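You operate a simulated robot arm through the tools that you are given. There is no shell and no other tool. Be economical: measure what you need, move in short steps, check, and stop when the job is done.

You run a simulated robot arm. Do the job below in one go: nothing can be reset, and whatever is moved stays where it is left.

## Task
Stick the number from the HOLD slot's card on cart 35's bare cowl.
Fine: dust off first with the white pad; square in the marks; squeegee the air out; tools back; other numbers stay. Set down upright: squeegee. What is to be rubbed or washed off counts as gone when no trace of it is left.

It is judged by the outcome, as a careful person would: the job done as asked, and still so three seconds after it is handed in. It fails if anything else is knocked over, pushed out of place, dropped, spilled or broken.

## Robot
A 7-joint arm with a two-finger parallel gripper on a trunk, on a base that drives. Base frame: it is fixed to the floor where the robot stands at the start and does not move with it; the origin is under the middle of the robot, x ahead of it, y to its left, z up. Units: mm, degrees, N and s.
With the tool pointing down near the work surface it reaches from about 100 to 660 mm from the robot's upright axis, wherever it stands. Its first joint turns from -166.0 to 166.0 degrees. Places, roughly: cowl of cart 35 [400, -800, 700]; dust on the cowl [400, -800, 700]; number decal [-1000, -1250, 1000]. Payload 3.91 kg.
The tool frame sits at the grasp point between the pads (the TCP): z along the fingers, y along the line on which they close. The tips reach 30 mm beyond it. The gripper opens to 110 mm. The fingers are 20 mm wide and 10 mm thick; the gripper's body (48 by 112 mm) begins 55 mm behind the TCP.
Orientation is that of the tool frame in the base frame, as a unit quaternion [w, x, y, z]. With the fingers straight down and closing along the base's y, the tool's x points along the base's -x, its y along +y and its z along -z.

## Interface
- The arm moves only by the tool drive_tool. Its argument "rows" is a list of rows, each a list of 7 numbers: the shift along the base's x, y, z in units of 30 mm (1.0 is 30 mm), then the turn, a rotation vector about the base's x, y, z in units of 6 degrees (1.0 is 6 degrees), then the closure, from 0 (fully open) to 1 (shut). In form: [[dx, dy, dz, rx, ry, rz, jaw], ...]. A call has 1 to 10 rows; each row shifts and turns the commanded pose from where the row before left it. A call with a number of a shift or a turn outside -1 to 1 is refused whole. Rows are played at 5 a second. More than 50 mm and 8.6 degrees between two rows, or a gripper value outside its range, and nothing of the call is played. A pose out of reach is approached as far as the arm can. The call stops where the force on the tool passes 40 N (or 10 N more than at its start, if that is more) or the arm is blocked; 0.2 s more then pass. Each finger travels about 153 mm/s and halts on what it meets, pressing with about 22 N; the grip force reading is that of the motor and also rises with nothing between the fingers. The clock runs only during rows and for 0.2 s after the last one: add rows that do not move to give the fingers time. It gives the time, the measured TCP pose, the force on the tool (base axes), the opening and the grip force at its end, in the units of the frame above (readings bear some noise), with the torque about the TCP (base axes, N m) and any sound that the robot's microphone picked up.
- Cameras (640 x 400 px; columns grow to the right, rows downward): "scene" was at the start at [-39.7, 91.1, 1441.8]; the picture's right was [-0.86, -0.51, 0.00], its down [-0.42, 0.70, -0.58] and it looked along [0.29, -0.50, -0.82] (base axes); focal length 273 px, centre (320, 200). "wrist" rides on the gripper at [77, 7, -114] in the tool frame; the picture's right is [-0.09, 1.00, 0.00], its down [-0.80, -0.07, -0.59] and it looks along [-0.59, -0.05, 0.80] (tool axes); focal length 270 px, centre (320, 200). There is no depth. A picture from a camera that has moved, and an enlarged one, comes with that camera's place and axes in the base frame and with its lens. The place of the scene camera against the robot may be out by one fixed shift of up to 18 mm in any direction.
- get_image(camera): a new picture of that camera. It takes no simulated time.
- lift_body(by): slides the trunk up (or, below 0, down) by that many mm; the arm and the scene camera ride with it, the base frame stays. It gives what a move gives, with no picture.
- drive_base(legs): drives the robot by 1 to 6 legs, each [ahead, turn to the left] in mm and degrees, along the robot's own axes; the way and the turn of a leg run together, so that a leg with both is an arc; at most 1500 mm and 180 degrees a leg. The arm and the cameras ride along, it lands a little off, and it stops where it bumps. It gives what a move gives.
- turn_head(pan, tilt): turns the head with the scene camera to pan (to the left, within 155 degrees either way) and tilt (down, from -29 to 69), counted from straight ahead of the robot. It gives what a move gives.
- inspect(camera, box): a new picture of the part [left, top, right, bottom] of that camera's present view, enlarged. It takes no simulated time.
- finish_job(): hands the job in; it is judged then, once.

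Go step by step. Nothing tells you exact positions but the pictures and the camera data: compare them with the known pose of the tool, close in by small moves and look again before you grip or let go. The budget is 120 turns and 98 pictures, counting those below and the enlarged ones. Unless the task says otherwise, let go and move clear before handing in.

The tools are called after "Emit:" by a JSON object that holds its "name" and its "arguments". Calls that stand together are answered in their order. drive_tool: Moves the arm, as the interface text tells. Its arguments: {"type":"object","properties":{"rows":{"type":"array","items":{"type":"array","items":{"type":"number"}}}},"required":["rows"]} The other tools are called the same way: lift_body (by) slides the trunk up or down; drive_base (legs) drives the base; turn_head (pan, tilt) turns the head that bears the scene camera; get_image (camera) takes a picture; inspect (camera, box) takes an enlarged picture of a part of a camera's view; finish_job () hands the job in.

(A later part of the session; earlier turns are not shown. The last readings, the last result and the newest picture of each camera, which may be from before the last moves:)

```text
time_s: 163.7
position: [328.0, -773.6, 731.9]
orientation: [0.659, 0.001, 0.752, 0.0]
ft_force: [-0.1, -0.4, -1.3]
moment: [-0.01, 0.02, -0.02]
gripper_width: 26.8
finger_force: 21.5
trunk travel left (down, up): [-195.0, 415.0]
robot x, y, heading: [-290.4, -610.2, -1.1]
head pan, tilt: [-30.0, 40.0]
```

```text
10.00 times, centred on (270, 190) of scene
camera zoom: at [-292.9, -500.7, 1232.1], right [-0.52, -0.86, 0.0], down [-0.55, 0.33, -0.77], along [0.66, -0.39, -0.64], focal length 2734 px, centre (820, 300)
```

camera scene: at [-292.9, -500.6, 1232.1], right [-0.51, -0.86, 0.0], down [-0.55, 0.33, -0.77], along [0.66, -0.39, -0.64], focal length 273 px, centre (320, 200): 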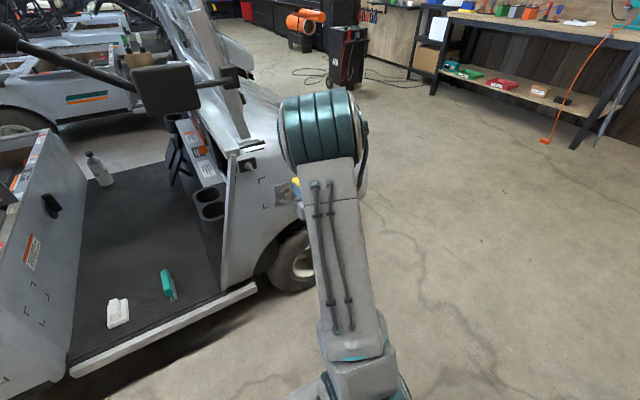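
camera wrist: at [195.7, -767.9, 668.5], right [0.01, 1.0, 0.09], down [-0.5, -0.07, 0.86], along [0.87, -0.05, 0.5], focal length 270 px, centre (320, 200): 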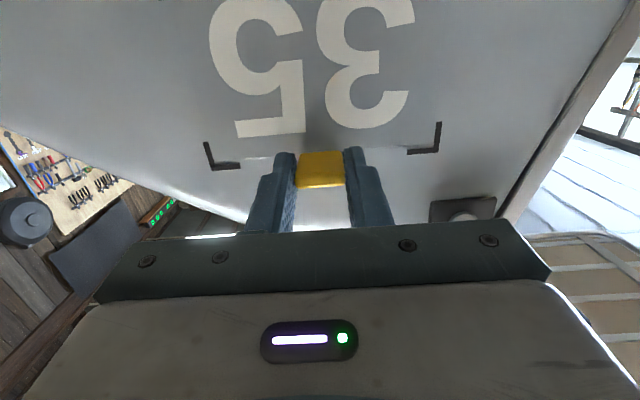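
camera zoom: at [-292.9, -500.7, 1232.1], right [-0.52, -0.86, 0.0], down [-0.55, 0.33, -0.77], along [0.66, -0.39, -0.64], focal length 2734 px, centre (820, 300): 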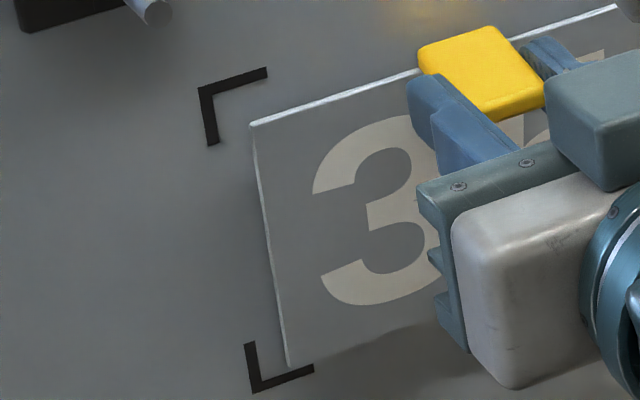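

It lifts off cleanly, so I correct: up ~4.5 mm with 2.4° more pitch, then touch again.

Emit:
{"name": "drive_tool", "arguments": {"rows": [[-0.05, 0, 0.15, 0, 0.4, 0, 1], [0.05, 0, 0, 0, 0, 0, 1], [0.05, 0, 0, 0, 0, 0, 1], [0.05, 0, 0, 0, 0, 0, 1]]}}

Emit:
{"name": "drive_tool", "arguments": {"rows": [[0.05, 0, 0, 0, 0, 0, 1], [0.05, 0, 0, 0, 0, 0, 1]]}}

Emit:
{"name": "inspect", "arguments": {"camera": "scene", "box": [250, 170, 290, 210]}}

Emit:
{"name": "inspect", "arguments": {"camera": "wrist", "box": [180, 90, 460, 190]}}

```text
time_s: 164.7
position: [331.4, -774.4, 735.2]
orientation: [0.642, 0.001, 0.767, 0.0]
ft_force: [0.0, 0.1, 0.2]
moment: [0.0, 0.0, 0.0]
gripper_width: 26.9
finger_force: 21.6
trunk travel left (down, up): [-195.0, 415.0]
robot x, y, heading: [-290.8, -614.2, -1.0]
head pan, tilt: [-30.0, 40.0]
```

```text
time_s: 165.3
position: [333.0, -774.0, 736.2]
orientation: [0.642, 0.0, 0.767, 0.0]
ft_force: [-17.0, 4.8, 0.5]
moment: [0.02, 0.05, -0.17]
gripper_width: 26.7
finger_force: 22.1
trunk travel left (down, up): [-195.0, 415.0]
robot x, y, heading: [-293.7, -615.5, -1.0]
head pan, tilt: [-30.0, 40.0]
```

```text
10.00 times, centred on (270, 190) of scene
camera zoom: at [-294.6, -500.3, 1232.1], right [-0.52, -0.86, 0.0], down [-0.55, 0.33, -0.77], along [0.66, -0.4, -0.64], focal length 2734 px, centre (820, 300)
```

zoom: 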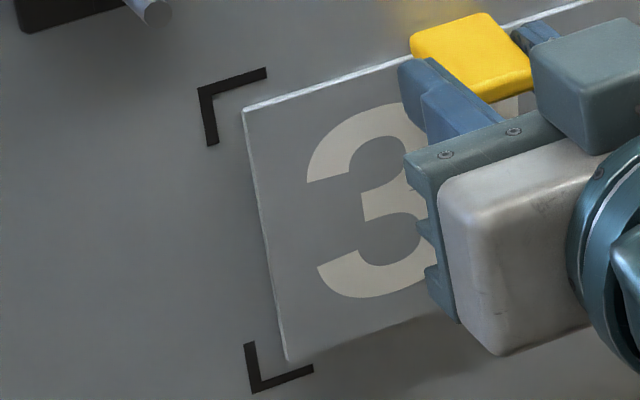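

```text
2.29 times, centred on (320, 140) of wrist
camera zoom: at [206.9, -767.1, 680.8], right [0.02, 1.0, 0.09], down [-0.45, -0.07, 0.89], along [0.9, -0.05, 0.44], focal length 618 px, centre (320, 337)
```

zoom: 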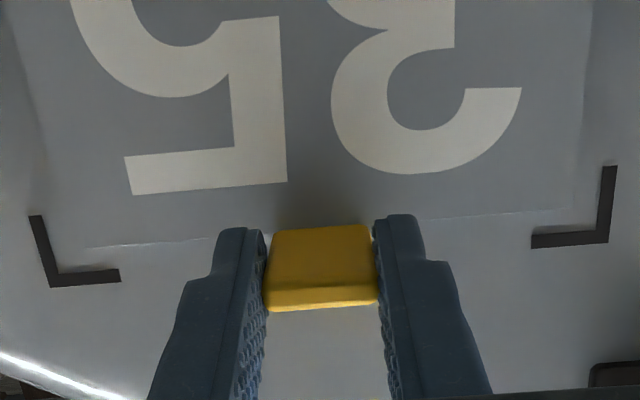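

Now the top edge touches first, so the best pitch is in between. I back off, undo most of the pitch, trim yaw slightly, and press again.

Emit:
{"name": "drive_tool", "arguments": {"rows": [[-0.15, 0, 0, 0, 0, 0, 1], [0, 0, -0.03, 0, -0.28, -0.12, 1], [0.06, 0, 0, 0, 0, 0, 1], [0.05, 0, 0, 0, 0, 0, 1]]}}

Emit:
{"name": "drive_tool", "arguments": {"rows": [[0.04, 0, 0, 0, 0, 0, 1], [0.04, 0, 0, 0, 0, 0, 1]]}}

Emit:
{"name": "inspect", "arguments": {"camera": "scene", "box": [250, 170, 290, 210]}}

```text
time_s: 166.3
position: [332.4, -773.6, 736.0]
orientation: [0.653, 0.006, 0.758, -0.005]
ft_force: [-6.8, 1.8, 0.1]
moment: [0.03, 0.18, 0.27]
gripper_width: 26.9
finger_force: 21.8
trunk travel left (down, up): [-195.0, 415.0]
robot x, y, heading: [-291.7, -616.9, -1.1]
head pan, tilt: [-30.0, 40.0]
```

```text
time_s: 166.9
position: [333.4, -774.0, 736.6]
orientation: [0.653, 0.006, 0.757, -0.004]
ft_force: [-28.9, 5.3, -1.9]
moment: [0.05, 0.19, 0.33]
gripper_width: 27.1
finger_force: 21.7
trunk travel left (down, up): [-195.0, 415.0]
robot x, y, heading: [-293.8, -611.0, -1.1]
head pan, tilt: [-30.0, 40.0]
```

```text
10.00 times, centred on (270, 190) of scene
camera zoom: at [-295.5, -500.3, 1232.1], right [-0.52, -0.86, 0.0], down [-0.55, 0.33, -0.77], along [0.66, -0.4, -0.64], focal length 2734 px, centre (820, 300)
```

zoom: 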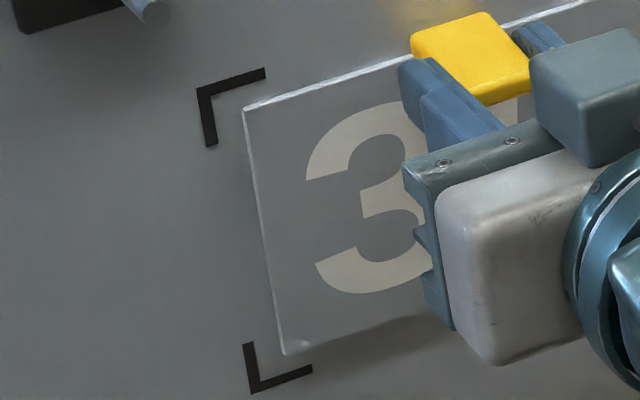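

It's now centred (top ≈11–12, bottom ≈10 mm) but force is still at the top edge. I trim the pitch back half a degree and press again.

Emit:
{"name": "drive_tool", "arguments": {"rows": [[-0.08, 0, 0, 0, 0, 0, 1], [0, 0, 0, 0, -0.15, 0, 1], [0.04, 0, 0, 0, 0, 0, 1], [0.03, 0, 0, 0, 0, 0, 1]]}}

Emit:
{"name": "inspect", "arguments": {"camera": "scene", "box": [250, 170, 290, 210]}}

```text
time_s: 167.9
position: [333.5, -775.2, 736.0]
orientation: [0.66, 0.005, 0.751, -0.003]
ft_force: [-18.0, -0.2, -4.5]
moment: [-0.03, 0.23, 0.08]
gripper_width: 27.9
finger_force: 22.0
trunk travel left (down, up): [-195.0, 415.0]
robot x, y, heading: [-291.3, -613.8, -1.2]
head pan, tilt: [-30.0, 40.0]
```

```text
10.00 times, centred on (270, 190) of scene
camera zoom: at [-294.0, -500.7, 1232.1], right [-0.52, -0.86, 0.0], down [-0.55, 0.33, -0.77], along [0.66, -0.4, -0.64], focal length 2734 px, centre (820, 300)
```

zoom: 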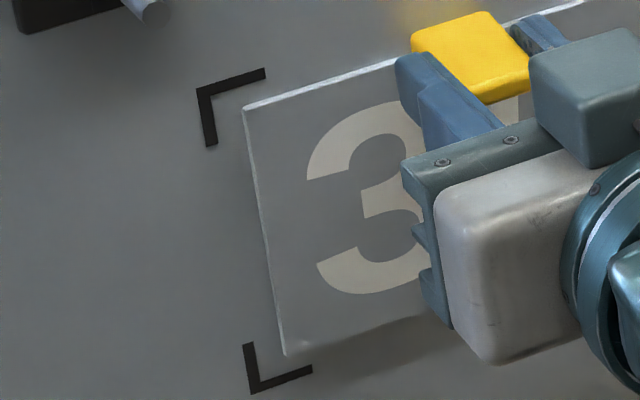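

Emit:
{"name": "inspect", "arguments": {"camera": "wrist", "box": [190, 0, 450, 170]}}

```text
2.35 times, centred on (320, 85) of wrist
camera zoom: at [211.8, -765.9, 674.7], right [0.02, 1.0, 0.09], down [-0.49, -0.07, 0.87], along [0.87, -0.06, 0.48], focal length 636 px, centre (320, 471)
```

zoom: 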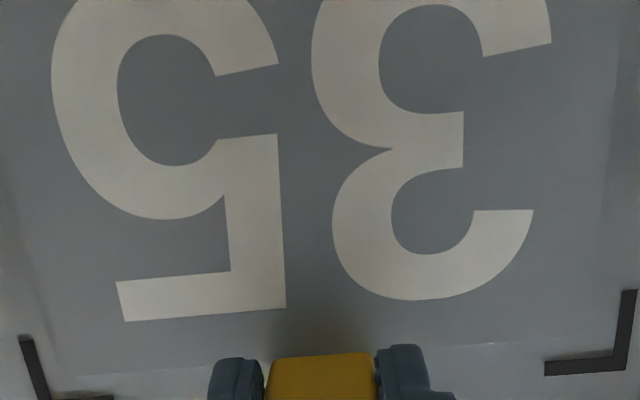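

No bubbles show, so it hasn't bonded there. I back off slightly, come 3 mm lower and touch gently again.

Emit:
{"name": "drive_tool", "arguments": {"rows": [[-0.15, 0, -0.1, 0, 0, 0, 1], [0.05, 0, 0, 0, 0, 0, 1], [0.04, 0, 0, 0, 0, 0, 1], [0.03, 0, 0, 0, 0, 0, 1]]}}

Emit:
{"name": "inspect", "arguments": {"camera": "wrist", "box": [180, 60, 460, 190]}}

```text
time_s: 168.9
position: [333.3, -774.3, 731.9]
orientation: [0.66, 0.005, 0.751, -0.003]
ft_force: [0.7, -0.8, -0.3]
moment: [0.01, 0.03, -0.02]
gripper_width: 27.3
finger_force: 22.0
trunk travel left (down, up): [-195.0, 415.0]
robot x, y, heading: [-290.6, -611.6, -1.0]
head pan, tilt: [-30.0, 40.0]
```

```text
2.29 times, centred on (320, 125) of wrist
camera zoom: at [211.3, -765.4, 671.1], right [0.02, 1.0, 0.09], down [-0.49, -0.07, 0.87], along [0.87, -0.06, 0.48], focal length 618 px, centre (320, 371)
```

zoom: 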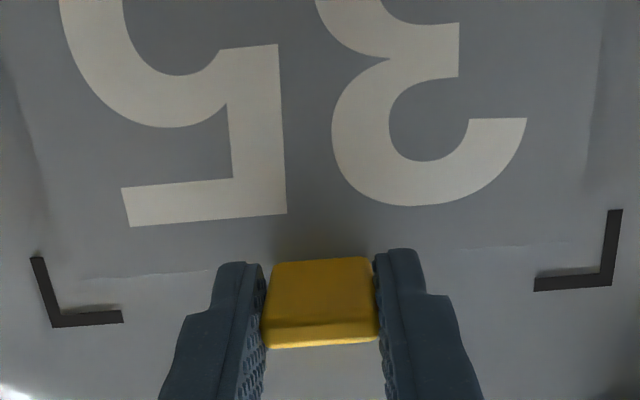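

Emit:
{"name": "drive_tool", "arguments": {"rows": [[0.04, 0, 0, 0, 0, 0, 1], [0.03, 0, 0, 0, 0, 0, 1]]}}

Emit:
{"name": "inspect", "arguments": {"camera": "scene", "box": [250, 170, 290, 210]}}

```text
time_s: 169.5
position: [335.3, -773.7, 732.3]
orientation: [0.659, 0.006, 0.752, -0.004]
ft_force: [-14.7, 3.2, 1.4]
moment: [0.03, -0.02, 0.22]
gripper_width: 27.1
finger_force: 21.9
trunk travel left (down, up): [-195.0, 415.0]
robot x, y, heading: [-294.9, -611.7, -0.8]
head pan, tilt: [-30.0, 40.0]
```

```text
10.00 times, centred on (270, 190) of scene
camera zoom: at [-294.5, -500.4, 1232.1], right [-0.52, -0.86, 0.0], down [-0.55, 0.33, -0.77], along [0.66, -0.4, -0.64], focal length 2734 px, centre (820, 300)
```

zoom: 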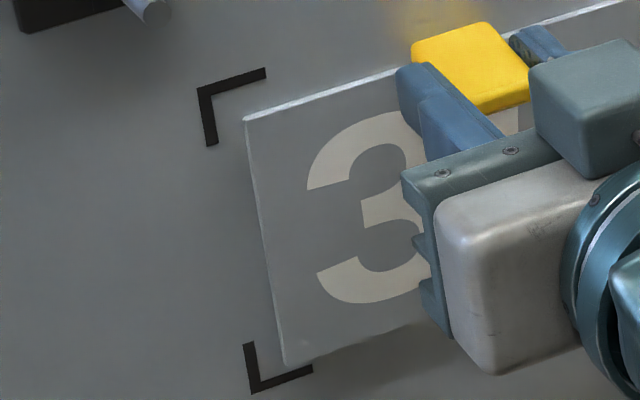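

Same in-plane spot as before, but contact is at the top edge; the bonding happened when the lower part touched. I tilt the bottom forward 2° and try again, 2 mm higher.

Emit:
{"name": "drive_tool", "arguments": {"rows": [[-0.12, 0, 0, 0, 0, 0, 1], [0, 0, 0.05, 0, -0.35, 0, 1], [0.04, 0, 0, 0, 0, 0, 1], [0.03, 0, 0, 0, 0, 0, 1]]}}

Emit:
{"name": "inspect", "arguments": {"camera": "scene", "box": [250, 170, 290, 210]}}

```text
time_s: 170.5
position: [334.4, -773.2, 733.9]
orientation: [0.673, 0.006, 0.74, -0.004]
ft_force: [-6.8, 0.6, -0.1]
moment: [0.04, 0.65, 0.1]
gripper_width: 27.5
finger_force: 22.1
trunk travel left (down, up): [-195.0, 415.0]
robot x, y, heading: [-290.2, -617.8, -1.1]
head pan, tilt: [-30.0, 40.0]
```

```text
10.00 times, centred on (270, 190) of scene
camera zoom: at [-293.3, -500.6, 1232.1], right [-0.52, -0.86, 0.0], down [-0.55, 0.33, -0.77], along [0.66, -0.4, -0.64], focal length 2734 px, centre (820, 300)
```

zoom: 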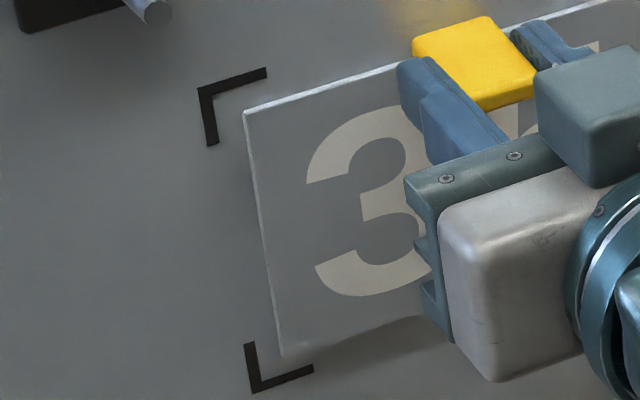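

Bottom edge touches now. I flatten by rotating back halfway while holding light pressure.

Emit:
{"name": "drive_tool", "arguments": {"rows": [[0, 0, 0, 0, 0.09, 0, 1], [0.02, 0, 0, 0, 0.09, 0, 1], [0.02, 0, 0, 0, 0, 0, 1]]}}

Emit:
{"name": "inspect", "arguments": {"camera": "wrist", "box": [180, 60, 460, 190]}}

```text
time_s: 171.3
position: [335.0, -774.3, 734.6]
orientation: [0.667, 0.004, 0.745, -0.003]
ft_force: [-15.2, 2.4, 1.4]
moment: [0.04, -0.04, 0.15]
gripper_width: 27.2
finger_force: 22.1
trunk travel left (down, up): [-195.0, 415.0]
robot x, y, heading: [-290.9, -614.2, -1.1]
head pan, tilt: [-30.0, 40.0]
```

```text
2.29 times, centred on (320, 125) of wrist
camera zoom: at [213.2, -765.5, 670.9], right [0.02, 1.0, 0.09], down [-0.5, -0.07, 0.86], along [0.86, -0.06, 0.5], focal length 618 px, centre (320, 371)
```

zoom: 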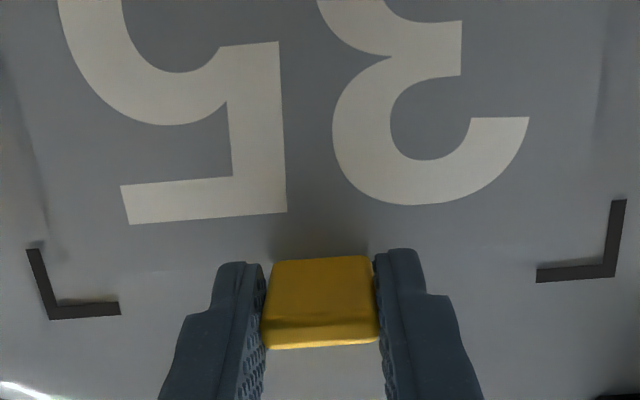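

Nearly flush now. I try the same pitch about 3 mm lower, matching the height where it bonded.

Emit:
{"name": "drive_tool", "arguments": {"rows": [[-0.1, 0, 0, 0, 0, 0, 1], [0, 0, -0.11, 0, -0.06, 0, 1], [0.05, 0, 0, 0, 0, 0, 1], [0.03, 0, 0, 0, 0, 0, 1], [0.03, 0, 0, 0, 0, 0, 1]]}}

Emit:
{"name": "inspect", "arguments": {"camera": "wrist", "box": [180, 60, 460, 190]}}

```text
time_s: 172.5
position: [335.7, -773.3, 729.5]
orientation: [0.669, 0.005, 0.743, -0.004]
ft_force: [-11.4, 3.5, -2.0]
moment: [0.02, 0.08, 0.2]
gripper_width: 27.0
finger_force: 22.0
trunk travel left (down, up): [-195.0, 415.0]
robot x, y, heading: [-289.6, -616.8, -1.1]
head pan, tilt: [-30.0, 40.0]
```

```text
2.29 times, centred on (320, 125) of wrist
camera zoom: at [213.4, -765.2, 666.4], right [0.02, 1.0, 0.09], down [-0.51, -0.07, 0.86], along [0.86, -0.06, 0.5], focal length 618 px, centre (320, 371)
```

zoom: 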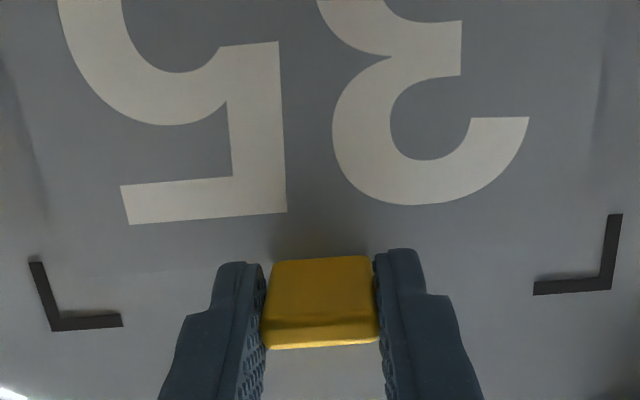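

Emit:
{"name": "inspect", "arguments": {"camera": "scene", "box": [250, 170, 290, 210]}}

```text
10.00 times, centred on (270, 190) of scene
camera zoom: at [-294.0, -500.4, 1232.1], right [-0.52, -0.86, 0.0], down [-0.55, 0.33, -0.77], along [0.66, -0.4, -0.64], focal length 2734 px, centre (820, 300)
```

zoom: 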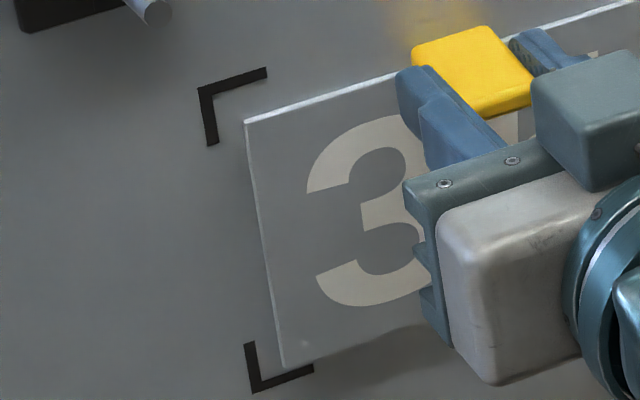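

The pose is nearly where it first bonded, but only the top is touching. I tip the bottom forward slightly at this height.

Emit:
{"name": "drive_tool", "arguments": {"rows": [[-0.06, 0, 0.04, 0, 0, 0, 1], [0, 0, 0, 0, -0.2, 0.1, 1], [0.02, 0, 0, 0, 0, 0, 1], [0.02, 0, 0, 0, 0, 0, 1]]}}

Emit:
{"name": "inspect", "arguments": {"camera": "scene", "box": [250, 170, 290, 210]}}

```text
time_s: 173.5
position: [334.5, -772.4, 732.0]
orientation: [0.677, 0.002, 0.736, 0.0]
ft_force: [-12.4, 0.8, 1.3]
moment: [0.02, 0.38, -0.12]
gripper_width: 26.8
finger_force: 21.9
trunk travel left (down, up): [-195.0, 415.0]
robot x, y, heading: [-289.3, -612.5, -1.0]
head pan, tilt: [-30.0, 40.0]
```

```text
10.00 times, centred on (270, 190) of scene
camera zoom: at [-293.8, -500.6, 1232.1], right [-0.52, -0.86, 0.0], down [-0.55, 0.33, -0.77], along [0.66, -0.4, -0.64], focal length 2734 px, centre (820, 300)
```

zoom: 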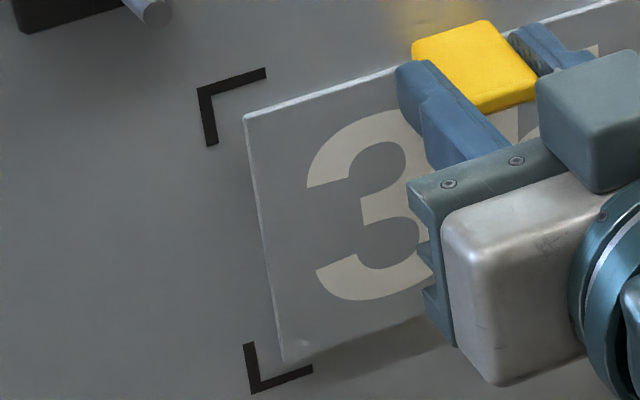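

Contact is now spread out (flush). The first bonding happened at light force, so I relax pressure slightly and look.

Emit:
{"name": "drive_tool", "arguments": {"rows": [[-0.03, 0, -0.05, 0, 0, 0, 1]]}}

Emit:
{"name": "inspect", "arguments": {"camera": "wrist", "box": [180, 60, 460, 190]}}

```text
time_s: 173.9
position: [334.6, -774.4, 731.1]
orientation: [0.677, 0.002, 0.736, 0.0]
ft_force: [-3.3, -0.3, 1.2]
moment: [-0.04, 0.15, -0.12]
gripper_width: 27.0
finger_force: 22.3
trunk travel left (down, up): [-195.0, 415.0]
robot x, y, heading: [-291.6, -613.1, -0.8]
head pan, tilt: [-30.0, 40.0]
```

```text
2.29 times, centred on (320, 125) of wrist
camera zoom: at [215.0, -766.8, 663.8], right [0.01, 1.0, 0.09], down [-0.53, -0.07, 0.85], along [0.85, -0.05, 0.52], focal length 618 px, centre (320, 371)
```

zoom: 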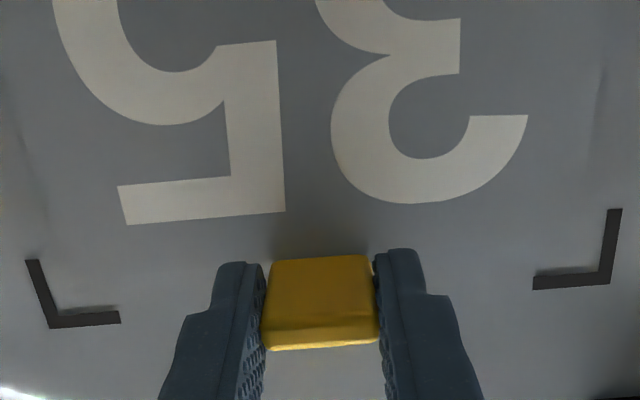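

No bubbles yet. Compared with the first bonding pose this is ~2 mm higher, so I try 3 mm lower with the same light, flush contact.

Emit:
{"name": "drive_tool", "arguments": {"rows": [[-0.06, 0, 0, 0, 0, 0, 1], [0, 0, -0.1, 0, 0, 0, 1], [0.04, 0, 0, 0, 0, 0, 1], [0.03, 0, 0, 0, 0, 0, 1], [0.03, 0, 0, 0, 0, 0, 1]]}}

Emit:
{"name": "inspect", "arguments": {"camera": "scene", "box": [250, 170, 290, 210]}}

```text
time_s: 175.1
position: [335.1, -773.9, 727.1]
orientation: [0.676, 0.001, 0.737, 0.0]
ft_force: [-8.3, 2.8, 0.9]
moment: [-0.02, -0.03, -0.17]
gripper_width: 27.1
finger_force: 21.8
trunk travel left (down, up): [-195.0, 415.0]
robot x, y, heading: [-292.7, -611.8, -1.0]
head pan, tilt: [-30.0, 40.0]
```

```text
10.00 times, centred on (270, 190) of scene
camera zoom: at [-293.7, -500.4, 1232.1], right [-0.52, -0.86, 0.0], down [-0.55, 0.33, -0.77], along [0.66, -0.4, -0.64], focal length 2734 px, centre (820, 300)
```

zoom: 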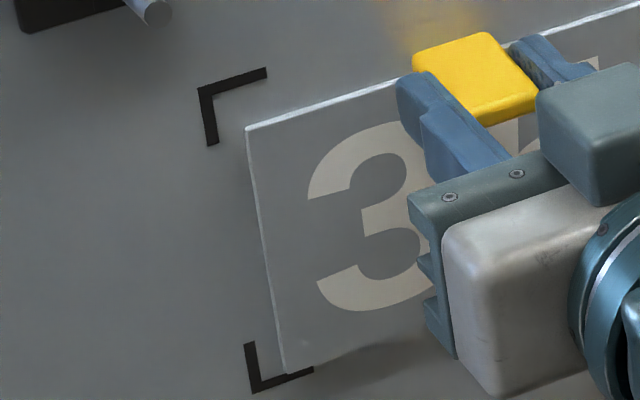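

Contact is via the fingertips' upper corners since the tab slid deeper in the grip. I level the tool against the cowl: pitch up 3.6° and press so the decal pivots flat in the grip.

Emit:
{"name": "drive_tool", "arguments": {"rows": [[-0.15, 0, 0.05, 0, 0, -0.08, 1], [-0.05, 0, 0, 0, -0.3, 0, 1], [0, 0, 0, 0, -0.3, 0, 1], [0.05, 0, 0, 0, 0, 0, 1], [0.05, 0, 0, 0, 0, 0, 1], [0.04, 0, 0, 0, 0, 0, 1]]}}

Emit:
{"name": "drive_tool", "arguments": {"rows": [[0.03, 0, 0, 0, 0, 0, 1], [0.03, 0, 0, 0, 0, 0, 1]]}}

Emit:
{"name": "inspect", "arguments": {"camera": "scene", "box": [250, 170, 290, 210]}}

```text
time_s: 176.5
position: [333.1, -773.9, 729.7]
orientation: [0.699, 0.004, 0.715, -0.002]
ft_force: [-7.0, -0.9, 1.5]
moment: [-0.01, 0.65, 0.04]
gripper_width: 27.3
finger_force: 21.6
trunk travel left (down, up): [-195.0, 415.0]
robot x, y, heading: [-294.3, -618.4, -0.8]
head pan, tilt: [-30.0, 40.0]
```

```text
time_s: 177.1
position: [335.2, -772.6, 730.1]
orientation: [0.7, 0.005, 0.714, -0.003]
ft_force: [-6.7, 0.0, 1.1]
moment: [0.0, 0.59, 0.09]
gripper_width: 27.1
finger_force: 21.8
trunk travel left (down, up): [-195.0, 415.0]
robot x, y, heading: [-290.9, -617.8, -1.0]
head pan, tilt: [-30.0, 40.0]
```

```text
10.00 times, centred on (270, 190) of scene
camera zoom: at [-293.6, -500.6, 1232.1], right [-0.52, -0.86, 0.0], down [-0.55, 0.33, -0.77], along [0.66, -0.39, -0.64], focal length 2734 px, centre (820, 300)
```

zoom: 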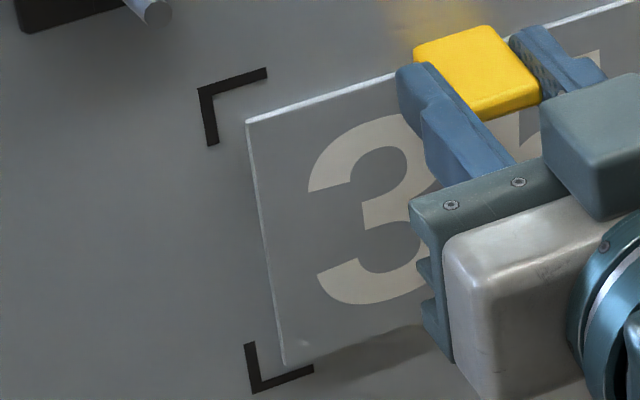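

The decal pivots as intended (steady 0.6 N·m). I continue until it lies flat.

Emit:
{"name": "drive_tool", "arguments": {"rows": [[0.02, 0, 0, 0, 0, 0, 1], [0.02, 0, 0, 0, 0, 0, 1], [0.02, 0, 0, 0, 0, 0, 1]]}}

Emit:
{"name": "get_image", "arguments": {"camera": "wrist"}}

```text
time_s: 177.9
position: [336.0, -774.9, 729.4]
orientation: [0.699, 0.005, 0.715, -0.003]
ft_force: [-20.0, 2.6, 0.7]
moment: [0.0, 0.04, 0.08]
gripper_width: 27.2
finger_force: 21.9
trunk travel left (down, up): [-195.0, 415.0]
robot x, y, heading: [-290.7, -615.1, -1.1]
head pan, tilt: [-30.0, 40.0]
```

```text
18 pictures are left
camera wrist: at [220.7, -765.8, 655.1], right [0.01, 1.0, 0.09], down [-0.58, -0.07, 0.81], along [0.82, -0.06, 0.57], focal length 270 px, centre (320, 200)
```

wrist: 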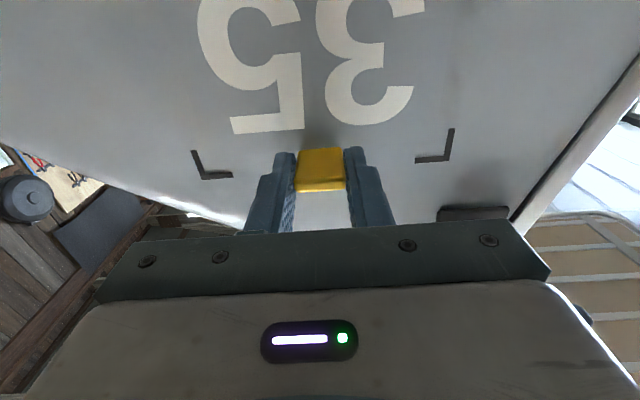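

It's flush but not bonding; perhaps it must be well clear before it can tack again after my earlier peel. I withdraw 45 mm and re-approach to the same place.

Emit:
{"name": "drive_tool", "arguments": {"rows": [[-0.7, 0, 0, 0, 0, 0, 1], [-0.8, 0, -0.02, 0, 0, 0, 1], [0, 0, 0, 0, 0, 0, 1], [0.7, 0, 0, 0, 0, 0, 1], [0.6, 0, 0, 0, 0, 0, 1], [0.1, 0, 0, 0, 0, 0, 1], [0.05, 0, 0, 0, 0, 0, 1], [0.02, 0, 0, 0, 0, 0, 1]]}}

Emit:
{"name": "inspect", "arguments": {"camera": "scene", "box": [250, 170, 290, 210]}}

```text
time_s: 179.7
position: [335.6, -773.7, 729.0]
orientation: [0.7, 0.005, 0.715, -0.003]
ft_force: [-4.6, -0.3, 0.1]
moment: [0.0, 0.11, 0.08]
gripper_width: 27.4
finger_force: 22.1
trunk travel left (down, up): [-195.0, 415.0]
robot x, y, heading: [-289.6, -615.7, -0.9]
head pan, tilt: [-30.0, 40.0]
```

```text
10.00 times, centred on (270, 190) of scene
camera zoom: at [-293.3, -500.6, 1232.1], right [-0.52, -0.86, 0.0], down [-0.55, 0.33, -0.77], along [0.66, -0.4, -0.64], focal length 2734 px, centre (820, 300)
```

zoom: 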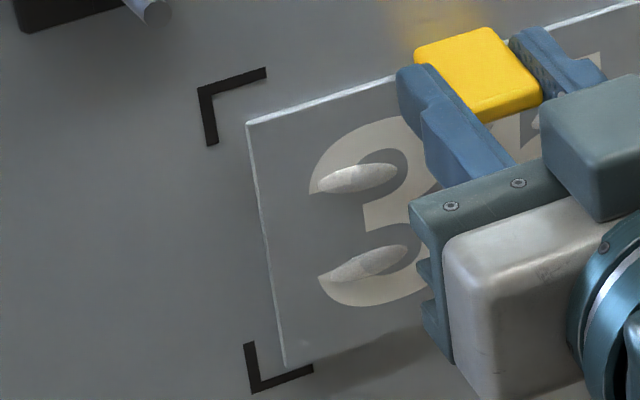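

Bubbles again – it tacks after a clear withdrawal. My estimates say it's ~1.5 mm low, so I make one clean re-approach 1.5 mm higher and press to hold.

Emit:
{"name": "drive_tool", "arguments": {"rows": [[-0.7, 0, 0, 0, 0, 0, 1], [-0.8, 0, 0.05, 0, 0, 0, 1], [0, 0, 0, 0, 0, 0, 1], [0.7, 0, 0, 0, 0, 0, 1], [0.6, 0, 0, 0, 0, 0, 1], [0.1, 0, 0, 0, 0, 0, 1], [0.06, 0, 0, 0, 0, 0, 1], [0.04, 0, 0, 0, 0, 0, 1], [0.02, 0, 0, 0, 0, 0, 1]]}}

Emit:
{"name": "inspect", "arguments": {"camera": "wrist", "box": [180, 60, 460, 190]}}

```text
time_s: 181.7
position: [336.3, -773.4, 730.4]
orientation: [0.699, 0.006, 0.715, -0.004]
ft_force: [-20.6, 3.7, -1.8]
moment: [0.0, 0.02, 0.11]
gripper_width: 27.1
finger_force: 21.9
trunk travel left (down, up): [-195.0, 415.0]
robot x, y, heading: [-292.9, -615.2, -1.1]
head pan, tilt: [-30.0, 40.0]
```

```text
2.29 times, centred on (320, 125) of wrist
camera zoom: at [220.4, -765.7, 655.9], right [0.01, 1.0, 0.09], down [-0.58, -0.07, 0.81], along [0.82, -0.06, 0.57], focal length 618 px, centre (320, 371)
```

zoom: 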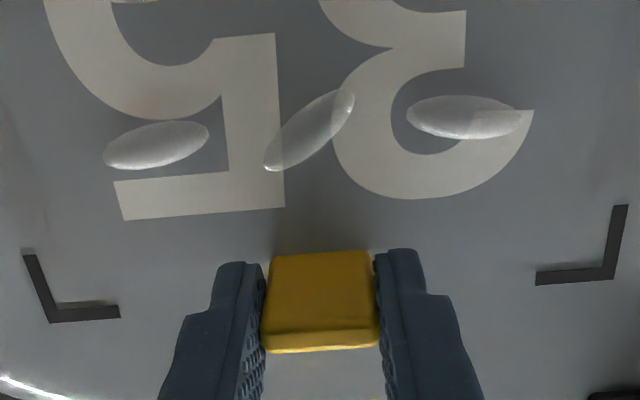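

It's tacked with bubbles. I open the fingers and retreat straight back, then look.

Emit:
{"name": "drive_tool", "arguments": {"rows": [[-0.03, 0, 0, 0, 0, 0, 0.55], [0, 0, 0, 0, 0, 0, 0.55], [-0.5, 0, 0, 0, 0, 0, 0.55], [-1, 0, 0, 0, 0, 0, 0.55], [-1, 0, 0, 0, 0, 0, 0.55], [0, -1, 0, 0, 0, 0, 0.55], [0, -1, 0, 0, 0, 0, 0.55], [0, -1, 0, 0, 0, 0, 0.55], [0, -1, 0, 0, 0, 0, 0.55]]}}

Emit:
{"name": "inspect", "arguments": {"camera": "scene", "box": [240, 160, 330, 220]}}

```text
time_s: 183.7
position: [262.0, -894.3, 728.9]
orientation: [0.699, 0.005, 0.715, -0.003]
ft_force: [0.8, 0.3, -1.1]
moment: [-0.04, 0.02, 0.01]
gripper_width: 49.5
finger_force: 0.0
trunk travel left (down, up): [-195.0, 415.0]
robot x, y, heading: [-296.0, -617.5, -1.0]
head pan, tilt: [-30.0, 40.0]
```

```text
6.67 times, centred on (285, 190) of scene
camera zoom: at [-292.9, -500.5, 1232.1], right [-0.52, -0.86, 0.0], down [-0.55, 0.33, -0.77], along [0.66, -0.4, -0.64], focal length 1822 px, centre (553, 267)
```

zoom: 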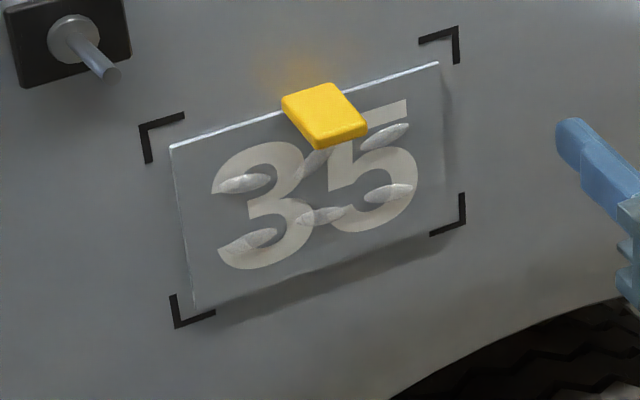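

The number 35 sits square within the marks with trapped bubbles. Now the squeegee: point the tool down and drive to the cart floor.

Emit:
{"name": "drive_tool", "arguments": {"rows": [[0, 0.3, 0.3, 0, 1, 0, 0], [0, 0.3, 0.3, 0, 1, 0, 0], [0, 0.3, 0.3, 0, 1, 0, 0], [0, 0.3, 0.3, 0, 1, 0, 0], [-0.3, 0.3, 0.3, 0, 1, 0, 0], [-0.4, 0.3, 0.3, 0, 1, 0, 0], [-0.4, 0.3, 0.3, 0, 1, 0, 0], [-0.4, 0.3, 0.3, 0, 1, 0, 0], [-0.4, 0.3, 0.3, 0, 1, 0, 0], [-0.4, 0.3, 0.3, 0, 1, 0, 0]]}}

Emit:
{"name": "drive_tool", "arguments": {"rows": [[-0.4, 0.2, 0, 0, 1, 0, 0], [-0.4, 0.2, 0, 0, 1, 0, 0], [-0.4, 0.2, 0, 0, 1, 0, 0], [-0.4, 0.2, 0, 0, 1, 0, 0], [-0.4, 0.2, 0, 0, 0.8, 0, 0]]}}

Emit:
{"name": "drive_base", "arguments": {"legs": [[0, 91], [400, 0], [0, -90], [285, 0]]}}

```text
time_s: 185.9
position: [192.5, -803.4, 819.5]
orientation: [0.247, 0.003, 0.969, -0.005]
ft_force: [-1.2, 0.1, 0.3]
moment: [0.0, 0.03, 0.01]
gripper_width: 110.0
finger_force: 0.1
trunk travel left (down, up): [-195.0, 415.0]
robot x, y, heading: [-293.5, -612.1, -1.1]
head pan, tilt: [-30.0, 40.0]
```

```text
time_s: 187.1
position: [138.9, -777.9, 813.6]
orientation: [-0.001, 0.001, 1.0, -0.005]
ft_force: [0.3, -0.6, 0.0]
moment: [0.05, 0.0, 0.0]
gripper_width: 110.0
finger_force: 0.1
out of reach, approached as far as the arm can: row 2
trunk travel left (down, up): [-195.0, 415.0]
robot x, y, heading: [-290.9, -615.3, -1.1]
head pan, tilt: [-30.0, 40.0]
```

```text
time_s: 198.9
position: [425.4, -373.2, 812.6]
orientation: [-0.001, -0.004, 1.0, -0.005]
ft_force: [0.4, -0.9, -0.7]
moment: [-0.01, 0.01, 0.01]
gripper_width: 110.4
finger_force: 0.1
trunk travel left (down, up): [-195.0, 415.0]
robot x, y, heading: [-9.0, -212.6, -0.8]
head pan, tilt: [-30.0, 40.0]
```

Emit:
{"name": "drive_tool", "arguments": {"rows": [[0.75, 0.85, 0, 0, 0, 0, 0], [0.75, 0.85, 0, 0, 0, 0, 0]]}}

Emit:
{"name": "lift_body", "arguments": {"by": -190}}

Emit:
{"name": "drive_tool", "arguments": {"rows": [[0, 0, -1, 0, 0, 0, 0], [0, 0, -1, 0, 0, 0, 0], [0, 0, -1, 0, 0, 0, 0], [0, 0, -1, 0, 0, 0, 0]]}}

Emit:
{"name": "get_image", "arguments": {"camera": "wrist"}}

```text
time_s: 199.5
position: [469.9, -322.3, 811.4]
orientation: [0.001, -0.004, 1.0, -0.004]
ft_force: [-1.0, -0.8, -0.7]
moment: [-0.01, -0.01, 0.03]
gripper_width: 109.9
finger_force: 0.0
trunk travel left (down, up): [-195.0, 415.0]
robot x, y, heading: [-5.0, -220.0, -0.5]
head pan, tilt: [-30.0, 40.0]
```

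```text
time_s: 201.6
position: [470.5, -323.0, 621.9]
orientation: [-0.001, -0.004, 1.0, -0.005]
ft_force: [-0.5, 0.1, -1.1]
moment: [-0.01, -0.02, 0.01]
gripper_width: 109.9
finger_force: 0.1
trunk travel left (down, up): [-5.0, 605.0]
robot x, y, heading: [-6.9, -216.5, -0.2]
head pan, tilt: [-30.0, 40.0]
```

```text
time_s: 202.6
position: [468.4, -322.8, 500.9]
orientation: [-0.001, -0.005, 1.0, -0.005]
ft_force: [-0.2, -0.6, 1.2]
moment: [-0.04, -0.03, 0.02]
gripper_width: 109.8
finger_force: 0.1
trunk travel left (down, up): [-5.0, 605.0]
robot x, y, heading: [-9.8, -211.5, -0.3]
head pan, tilt: [-30.0, 40.0]
```

```text
14 pictures are left
camera wrist: at [393.4, -315.3, 615.9], right [0.08, 1.0, -0.01], down [0.8, -0.06, 0.6], along [0.59, -0.06, -0.8], focal length 270 px, centre (320, 200)
```

wrist: 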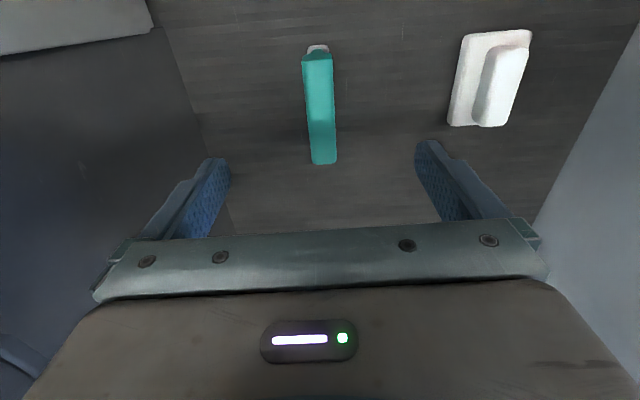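

The squeegee handle is centred near (477, −325), top about z 366. I descend over it and grip.

Emit:
{"name": "drive_tool", "arguments": {"rows": [[0.29, -0.07, -0.5, 0, 0, -0.2, 0], [0, 0, -1, 0, 0, 0, 0], [0, 0, -1, 0, 0, 0, 0], [0, 0, -1, 0, 0, 0, 0], [0, 0, -0.9, 0, 0, 0, 0]]}}

Emit:
{"name": "get_image", "arguments": {"camera": "wrist"}}

```text
time_s: 203.8
position: [479.2, -324.9, 369.6]
orientation: [-0.001, 0.006, 1.0, -0.004]
ft_force: [-0.2, 0.4, 0.2]
moment: [0.02, 0.0, 0.01]
gripper_width: 110.0
finger_force: 0.1
trunk travel left (down, up): [-5.0, 605.0]
robot x, y, heading: [-9.2, -211.9, -0.3]
head pan, tilt: [-30.0, 40.0]
```

```text
13 pictures are left
camera wrist: at [402.6, -316.4, 484.4], right [0.1, 0.99, -0.01], down [0.8, -0.07, 0.59], along [0.59, -0.07, -0.8], focal length 270 px, centre (320, 200)
```

wrist: 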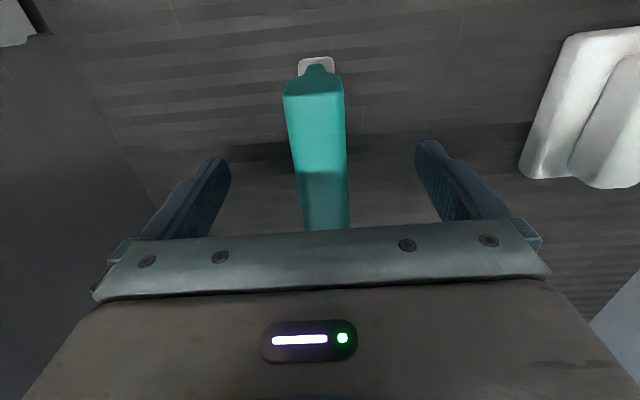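

Emit:
{"name": "drive_tool", "arguments": {"rows": [[0, 0, -0.4, 0, 0, 0, 0], [0, 0, -0.2, 0, 0, 0, 0], [0, 0, 0, 0, 0, 0, 1], [0, 0, 0, 0, 0, 0, 1], [0, 0, 0, 0, 0, 0, 1], [0, 0, 0, 0, 0, 0, 1]]}}

Emit:
{"name": "drive_tool", "arguments": {"rows": [[0, 0, 0.2, 0, 0, 0, 1], [0, 0, 0.4, 0, 0, 0, 1], [0, 0, 0.8, 0, 0, 0, 1]]}}

Emit:
{"name": "get_image", "arguments": {"camera": "wrist"}}

```text
time_s: 205.2
position: [478.5, -325.1, 352.1]
orientation: [0.0, 0.006, 1.0, -0.006]
ft_force: [0.8, 0.2, -0.3]
moment: [0.04, -0.01, -0.01]
gripper_width: 25.9
finger_force: 21.9
trunk travel left (down, up): [-5.0, 605.0]
robot x, y, heading: [-8.3, -212.2, -0.3]
head pan, tilt: [-30.0, 40.0]
```

```text
time_s: 206.0
position: [480.0, -323.9, 393.4]
orientation: [0.0, 0.006, 1.0, -0.006]
ft_force: [-0.4, 0.5, -0.6]
moment: [0.01, 0.01, 0.03]
gripper_width: 25.9
finger_force: 21.9
trunk travel left (down, up): [-5.0, 605.0]
robot x, y, heading: [-9.0, -217.1, -0.6]
head pan, tilt: [-30.0, 40.0]
```

```text
12 pictures are left
camera wrist: at [402.6, -316.2, 508.2], right [0.1, 0.99, -0.01], down [0.8, -0.07, 0.59], along [0.59, -0.07, -0.8], focal length 270 px, centre (320, 200)
```

wrist: 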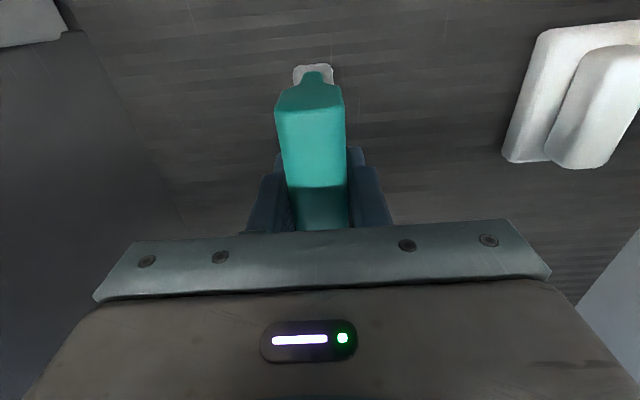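

The squeegee is held (26 mm). I lift it, retract and drive back to the cowl.

Emit:
{"name": "lift_body", "arguments": {"by": 380}}

Emit:
{"name": "drive_tool", "arguments": {"rows": [[-0.9, 0, 0.2, 0, 0, 0, 1], [-0.9, 0, 0.2, 0, 0, 0, 1], [-0.9, 0, 0.2, 0, 0, 0, 1], [-0.9, 0, 0.2, 0, 0, 0, 1], [-0.9, 0, 0.2, 0, 0, 0, 1]]}}

Emit:
{"name": "drive_base", "arguments": {"legs": [[-285, 0], [0, -90], [400, 0], [0, 90]]}}

Emit:
{"name": "drive_tool", "arguments": {"rows": [[0.1, -0.2, 0, 0, -1, 0, 1], [0.1, -0.2, 0, 0, -1, 0, 1], [0.1, -0.2, 0, 0, -1, 0, 1], [0.1, -0.2, 0, 0, -1, 0, 1], [0.1, -0.2, 0, 0, -1, 0, 1], [0.1, -0.2, 0, 0, -1, 0, 1], [0.1, -0.2, 0, 0, -1, 0, 1], [0.1, -0.2, 0, 0, -1, 0, 1], [0.1, -0.2, 0, 0, -1, 0, 1], [0.1, -0.2, 0, 0, -1, 0, 1]]}}

Emit:
{"name": "drive_tool", "arguments": {"rows": [[0, 0, 0, 0, -1, 0, 1], [0, 0, 0, 0, -1, 0, 1], [0, 0, 0, 0, -1, 0, 1], [0, 0, 0, 0, -1, 0, 1], [0, 0, 0, 0, -1, 0, 1]]}}

```text
time_s: 209.6
position: [478.5, -324.5, 773.6]
orientation: [-0.001, 0.006, 1.0, -0.005]
ft_force: [0.5, 0.4, -0.4]
moment: [0.0, 0.01, 0.03]
gripper_width: 25.7
finger_force: 22.1
trunk travel left (down, up): [-385.0, 225.0]
robot x, y, heading: [-10.4, -214.4, -0.3]
head pan, tilt: [-30.0, 40.0]
```

```text
time_s: 210.8
position: [343.4, -325.1, 802.7]
orientation: [-0.001, 0.006, 1.0, -0.005]
ft_force: [1.3, 0.4, -0.7]
moment: [0.02, 0.03, -0.01]
gripper_width: 25.6
finger_force: 22.0
trunk travel left (down, up): [-385.0, 225.0]
robot x, y, heading: [-3.7, -215.8, -0.2]
head pan, tilt: [-30.0, 40.0]
```

```text
time_s: 222.6
position: [52.3, -727.0, 803.2]
orientation: [-0.001, 0.01, 1.0, -0.005]
ft_force: [0.2, 0.8, 0.2]
moment: [0.0, 0.03, -0.06]
gripper_width: 25.8
finger_force: 22.2
trunk travel left (down, up): [-385.0, 225.0]
robot x, y, heading: [-298.4, -616.1, -0.9]
head pan, tilt: [-30.0, 40.0]
```

```text
time_s: 224.8
position: [131.4, -822.6, 811.9]
orientation: [0.499, 0.01, 0.866, 0.001]
ft_force: [1.3, 1.3, -1.9]
moment: [0.0, 0.01, -0.03]
gripper_width: 25.6
finger_force: 22.0
out of reach, approached as far as the arm can: row 3, 4, 5, 6, 7, 8, 9
trunk travel left (down, up): [-385.0, 225.0]
robot x, y, heading: [-301.1, -617.3, -0.7]
head pan, tilt: [-30.0, 40.0]
```

```text
time_s: 226.0
position: [135.7, -825.0, 810.5]
orientation: [0.707, 0.011, 0.707, 0.003]
ft_force: [0.5, 0.5, -1.2]
moment: [0.0, -0.01, -0.03]
gripper_width: 25.9
finger_force: 22.0
out of reach, approached as far as the arm can: row 1
trunk travel left (down, up): [-385.0, 225.0]
robot x, y, heading: [-299.3, -614.5, -1.2]
head pan, tilt: [-30.0, 40.0]
```

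Tool faces the cowl. I lower so the blade spans just below the tab (z ≈ 616–712) and approach the +y edge of the decal.

Emit:
{"name": "lift_body", "arguments": {"by": -146}}

Emit:
{"name": "drive_tool", "arguments": {"rows": [[0.9, 0.8, 0, -0.19, 0, 0, 1], [0.9, 0.8, 0, 0, 0, 0, 1], [0.9, 0.8, 0, 0, 0, 0, 1], [0.9, 0.8, 0, 0, 0, 0, 1], [0.9, 0.8, 0, 0, 0, 0, 1]]}}

Emit:
{"name": "inspect", "arguments": {"camera": "scene", "box": [230, 150, 340, 230]}}

```text
time_s: 227.7
position: [134.6, -825.4, 664.5]
orientation: [0.707, 0.009, 0.707, 0.005]
ft_force: [-0.1, -0.4, -0.3]
moment: [-0.03, 0.01, 0.03]
gripper_width: 25.7
finger_force: 21.8
trunk travel left (down, up): [-239.0, 371.0]
robot x, y, heading: [-300.0, -615.0, -0.8]
head pan, tilt: [-30.0, 40.0]
```

```text
time_s: 228.9
position: [269.6, -705.1, 664.1]
orientation: [0.707, 0.004, 0.707, -0.003]
ft_force: [0.2, -0.7, -0.2]
moment: [-0.03, -0.01, 0.0]
gripper_width: 25.5
finger_force: 21.8
trunk travel left (down, up): [-239.0, 371.0]
robot x, y, heading: [-298.6, -613.1, -1.2]
head pan, tilt: [-30.0, 40.0]
```

```text
5.00 times, centred on (285, 190) of scene
camera zoom: at [-299.8, -500.3, 1276.2], right [-0.51, -0.86, 0.0], down [-0.55, 0.33, -0.77], along [0.66, -0.39, -0.64], focal length 1367 px, centre (495, 250)
```

zoom: 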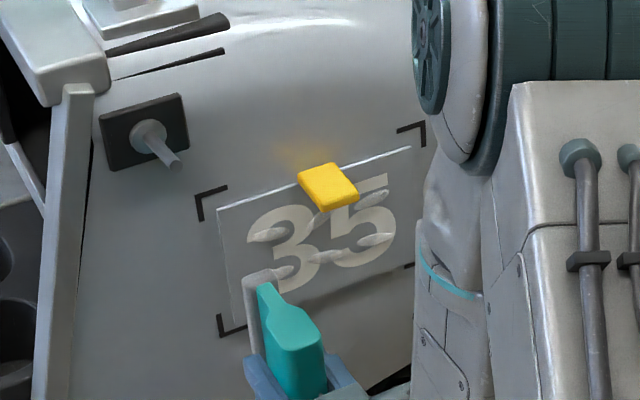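

Blade is just below the tab level and clear. I go to the centre, touch down, and sweep outward.

Emit:
{"name": "drive_tool", "arguments": {"rows": [[0.4, -0.7, 0, 0, 0, 0, 1], [0.4, -0.7, 0, 0, 0, 0, 1], [0.2, -0.7, 0, 0, 0, 0, 1], [0.15, 0, 0, 0, 0, 0, 1], [0.1, 0, 0, 0, 0, 0, 1]]}}

Emit:
{"name": "drive_tool", "arguments": {"rows": [[0.1, 0, 0, 0, 0, 0, 1], [0.08, 0, 0, 0, 0, 0, 1], [0.08, 0, 0, 0, 0, 0, 1]]}}

```text
time_s: 230.1
position: [306.8, -769.6, 664.7]
orientation: [0.707, 0.004, 0.707, -0.003]
ft_force: [0.3, 0.0, -1.6]
moment: [-0.01, 0.02, 0.0]
gripper_width: 25.9
finger_force: 21.9
trunk travel left (down, up): [-239.0, 371.0]
robot x, y, heading: [-299.8, -615.6, -0.9]
head pan, tilt: [-30.0, 40.0]
```

```text
time_s: 230.9
position: [314.5, -769.4, 663.9]
orientation: [0.707, 0.004, 0.708, -0.003]
ft_force: [-0.4, 0.3, 0.0]
moment: [-0.04, 0.03, -0.01]
gripper_width: 25.6
finger_force: 21.7
trunk travel left (down, up): [-239.0, 371.0]
robot x, y, heading: [-296.7, -610.6, -0.6]
head pan, tilt: [-30.0, 40.0]
```

Emit:
{"name": "drive_tool", "arguments": {"rows": [[0.06, 0, 0, 0, 0, 0, 1], [0.06, 0, 0, 0, 0, 0, 1], [0.06, 0, 0, 0, 0, 0, 1], [0.06, 0, 0, 0, 0, 0, 1]]}}

```text
time_s: 231.9
position: [322.7, -769.4, 664.6]
orientation: [0.707, 0.005, 0.708, -0.003]
ft_force: [-0.5, 0.9, -1.5]
moment: [0.01, 0.01, -0.03]
gripper_width: 25.7
finger_force: 21.7
trunk travel left (down, up): [-239.0, 371.0]
robot x, y, heading: [-300.1, -613.9, -1.0]
head pan, tilt: [-30.0, 40.0]
```

Emit:
{"name": "drive_tool", "arguments": {"rows": [[0.05, 0, 0, 0, 0, 0, 1], [0.05, 0, 0, 0, 0, 0, 1], [0.05, 0, 0, 0, 0, 0, 1], [0.05, 0, 0, 0, 0, 0, 1]]}}

```text
time_s: 232.9
position: [325.9, -769.5, 665.3]
orientation: [0.707, 0.004, 0.707, -0.004]
ft_force: [-20.7, 1.7, -1.7]
moment: [0.01, 0.01, 0.07]
gripper_width: 25.5
finger_force: 21.4
trunk travel left (down, up): [-239.0, 371.0]
robot x, y, heading: [-302.2, -613.1, -0.8]
head pan, tilt: [-30.0, 40.0]
```

Contact at 20 N, evenly. I sweep toward +y, lift, return to centre, and sweep toward −y.

Emit:
{"name": "drive_tool", "arguments": {"rows": [[0, 0.4, 0, 0, 0, 0, 1], [0, 0.4, 0, 0, 0, 0, 1], [0, 0.4, 0, 0, 0, 0, 1], [0, 0.4, 0, 0, 0, 0, 1], [0, 0.4, 0, 0, 0, 0, 1], [0, 0.3, 0, 0, 0, 0, 1], [-0.6, 0, 0, 0, 0, 0, 1]]}}

Emit:
{"name": "drive_tool", "arguments": {"rows": [[0, -0.9, 0, 0, 0, 0, 1], [0, -0.9, 0, 0, 0, 0, 1], [0.3, 0, 0, 0, 0, 0, 1], [0.2, 0, 0, 0, 0, 0, 1], [0.1, 0, 0, 0, 0, 0, 1]]}}

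Emit:
{"name": "inspect", "arguments": {"camera": "scene", "box": [230, 150, 340, 230]}}

```text
time_s: 234.5
position: [310.8, -700.0, 665.9]
orientation: [0.707, 0.003, 0.707, -0.002]
ft_force: [-0.2, -0.3, -0.9]
moment: [0.01, 0.01, -0.05]
gripper_width: 25.7
finger_force: 21.9
trunk travel left (down, up): [-239.0, 371.0]
robot x, y, heading: [-300.0, -613.6, -0.6]
head pan, tilt: [-30.0, 40.0]
```

```text
time_s: 235.7
position: [327.1, -754.7, 664.3]
orientation: [0.706, 0.004, 0.708, -0.003]
ft_force: [-7.5, 0.8, -0.3]
moment: [0.01, -0.11, -0.02]
gripper_width: 25.8
finger_force: 22.0
trunk travel left (down, up): [-239.0, 371.0]
robot x, y, heading: [-302.3, -616.4, -0.9]
head pan, tilt: [-30.0, 40.0]
```

```text
5.00 times, centred on (285, 190) of scene
camera zoom: at [-300.2, -500.2, 1276.1], right [-0.51, -0.86, 0.0], down [-0.55, 0.33, -0.77], along [0.66, -0.39, -0.64], focal length 1367 px, centre (495, 250)
```

zoom: 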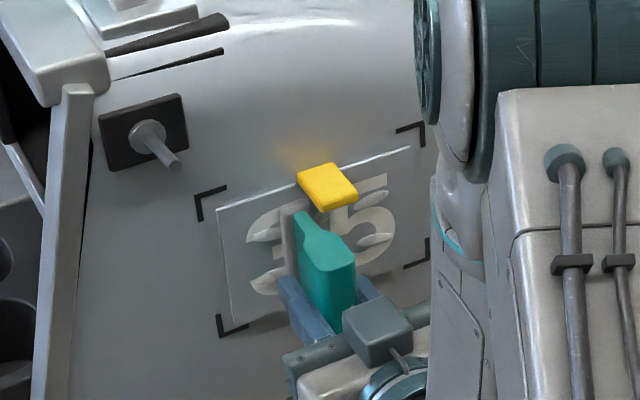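

Left bubbles remain; pressure likely faded as the surface recedes toward +y. I press more and sweep again, feeding forward as I go.

Emit:
{"name": "drive_tool", "arguments": {"rows": [[0.05, 0, 0, 0, 0, 0, 1], [0.02, 0.3, 0, 0, 0, 0, 1], [0.02, 0.3, 0, 0, 0, 0, 1]]}}

Emit:
{"name": "drive_tool", "arguments": {"rows": [[0.02, 0.3, 0, 0, 0, 0, 1], [0.02, 0.3, 0, 0, 0, 0, 1]]}}

Emit:
{"name": "drive_tool", "arguments": {"rows": [[0.01, 0.3, 0, 0, 0, 0, 1], [0.01, 0.3, 0, 0, 0, 0, 1]]}}

Emit:
{"name": "inspect", "arguments": {"camera": "scene", "box": [230, 150, 340, 230]}}

```text
time_s: 236.5
position: [328.9, -736.2, 665.1]
orientation: [0.706, 0.005, 0.708, -0.004]
ft_force: [-20.7, -7.2, -0.7]
moment: [0.0, 0.04, -0.22]
gripper_width: 25.8
finger_force: 22.9
trunk travel left (down, up): [-239.0, 371.0]
robot x, y, heading: [-296.2, -616.3, -0.6]
head pan, tilt: [-30.0, 40.0]
```

```text
time_s: 237.1
position: [331.3, -719.4, 665.5]
orientation: [0.707, 0.005, 0.707, -0.003]
ft_force: [-20.0, -6.4, -0.5]
moment: [-0.02, 0.06, -0.2]
gripper_width: 25.8
finger_force: 22.2
trunk travel left (down, up): [-239.0, 371.0]
robot x, y, heading: [-298.5, -613.2, -1.0]
head pan, tilt: [-30.0, 40.0]
```

```text
time_s: 237.7
position: [331.2, -699.5, 665.7]
orientation: [0.707, 0.005, 0.707, -0.003]
ft_force: [-18.3, -6.7, -1.1]
moment: [0.0, 0.03, -0.4]
gripper_width: 25.5
finger_force: 21.7
trunk travel left (down, up): [-239.0, 371.0]
robot x, y, heading: [-298.1, -611.3, -1.0]
head pan, tilt: [-30.0, 40.0]
```

```text
5.00 times, centred on (285, 190) of scene
camera zoom: at [-301.0, -500.8, 1276.2], right [-0.51, -0.86, 0.0], down [-0.55, 0.33, -0.77], along [0.66, -0.39, -0.64], focal length 1367 px, centre (495, 250)
```

zoom: 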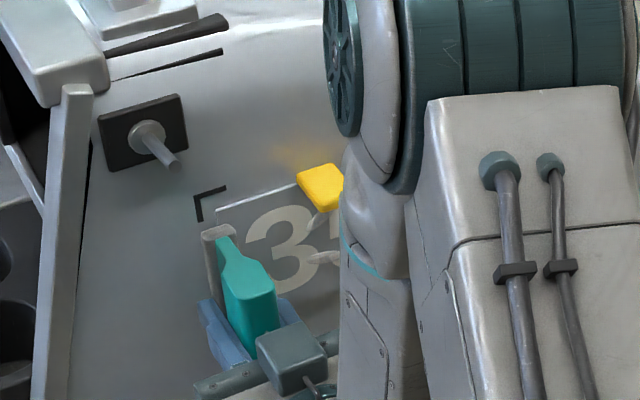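

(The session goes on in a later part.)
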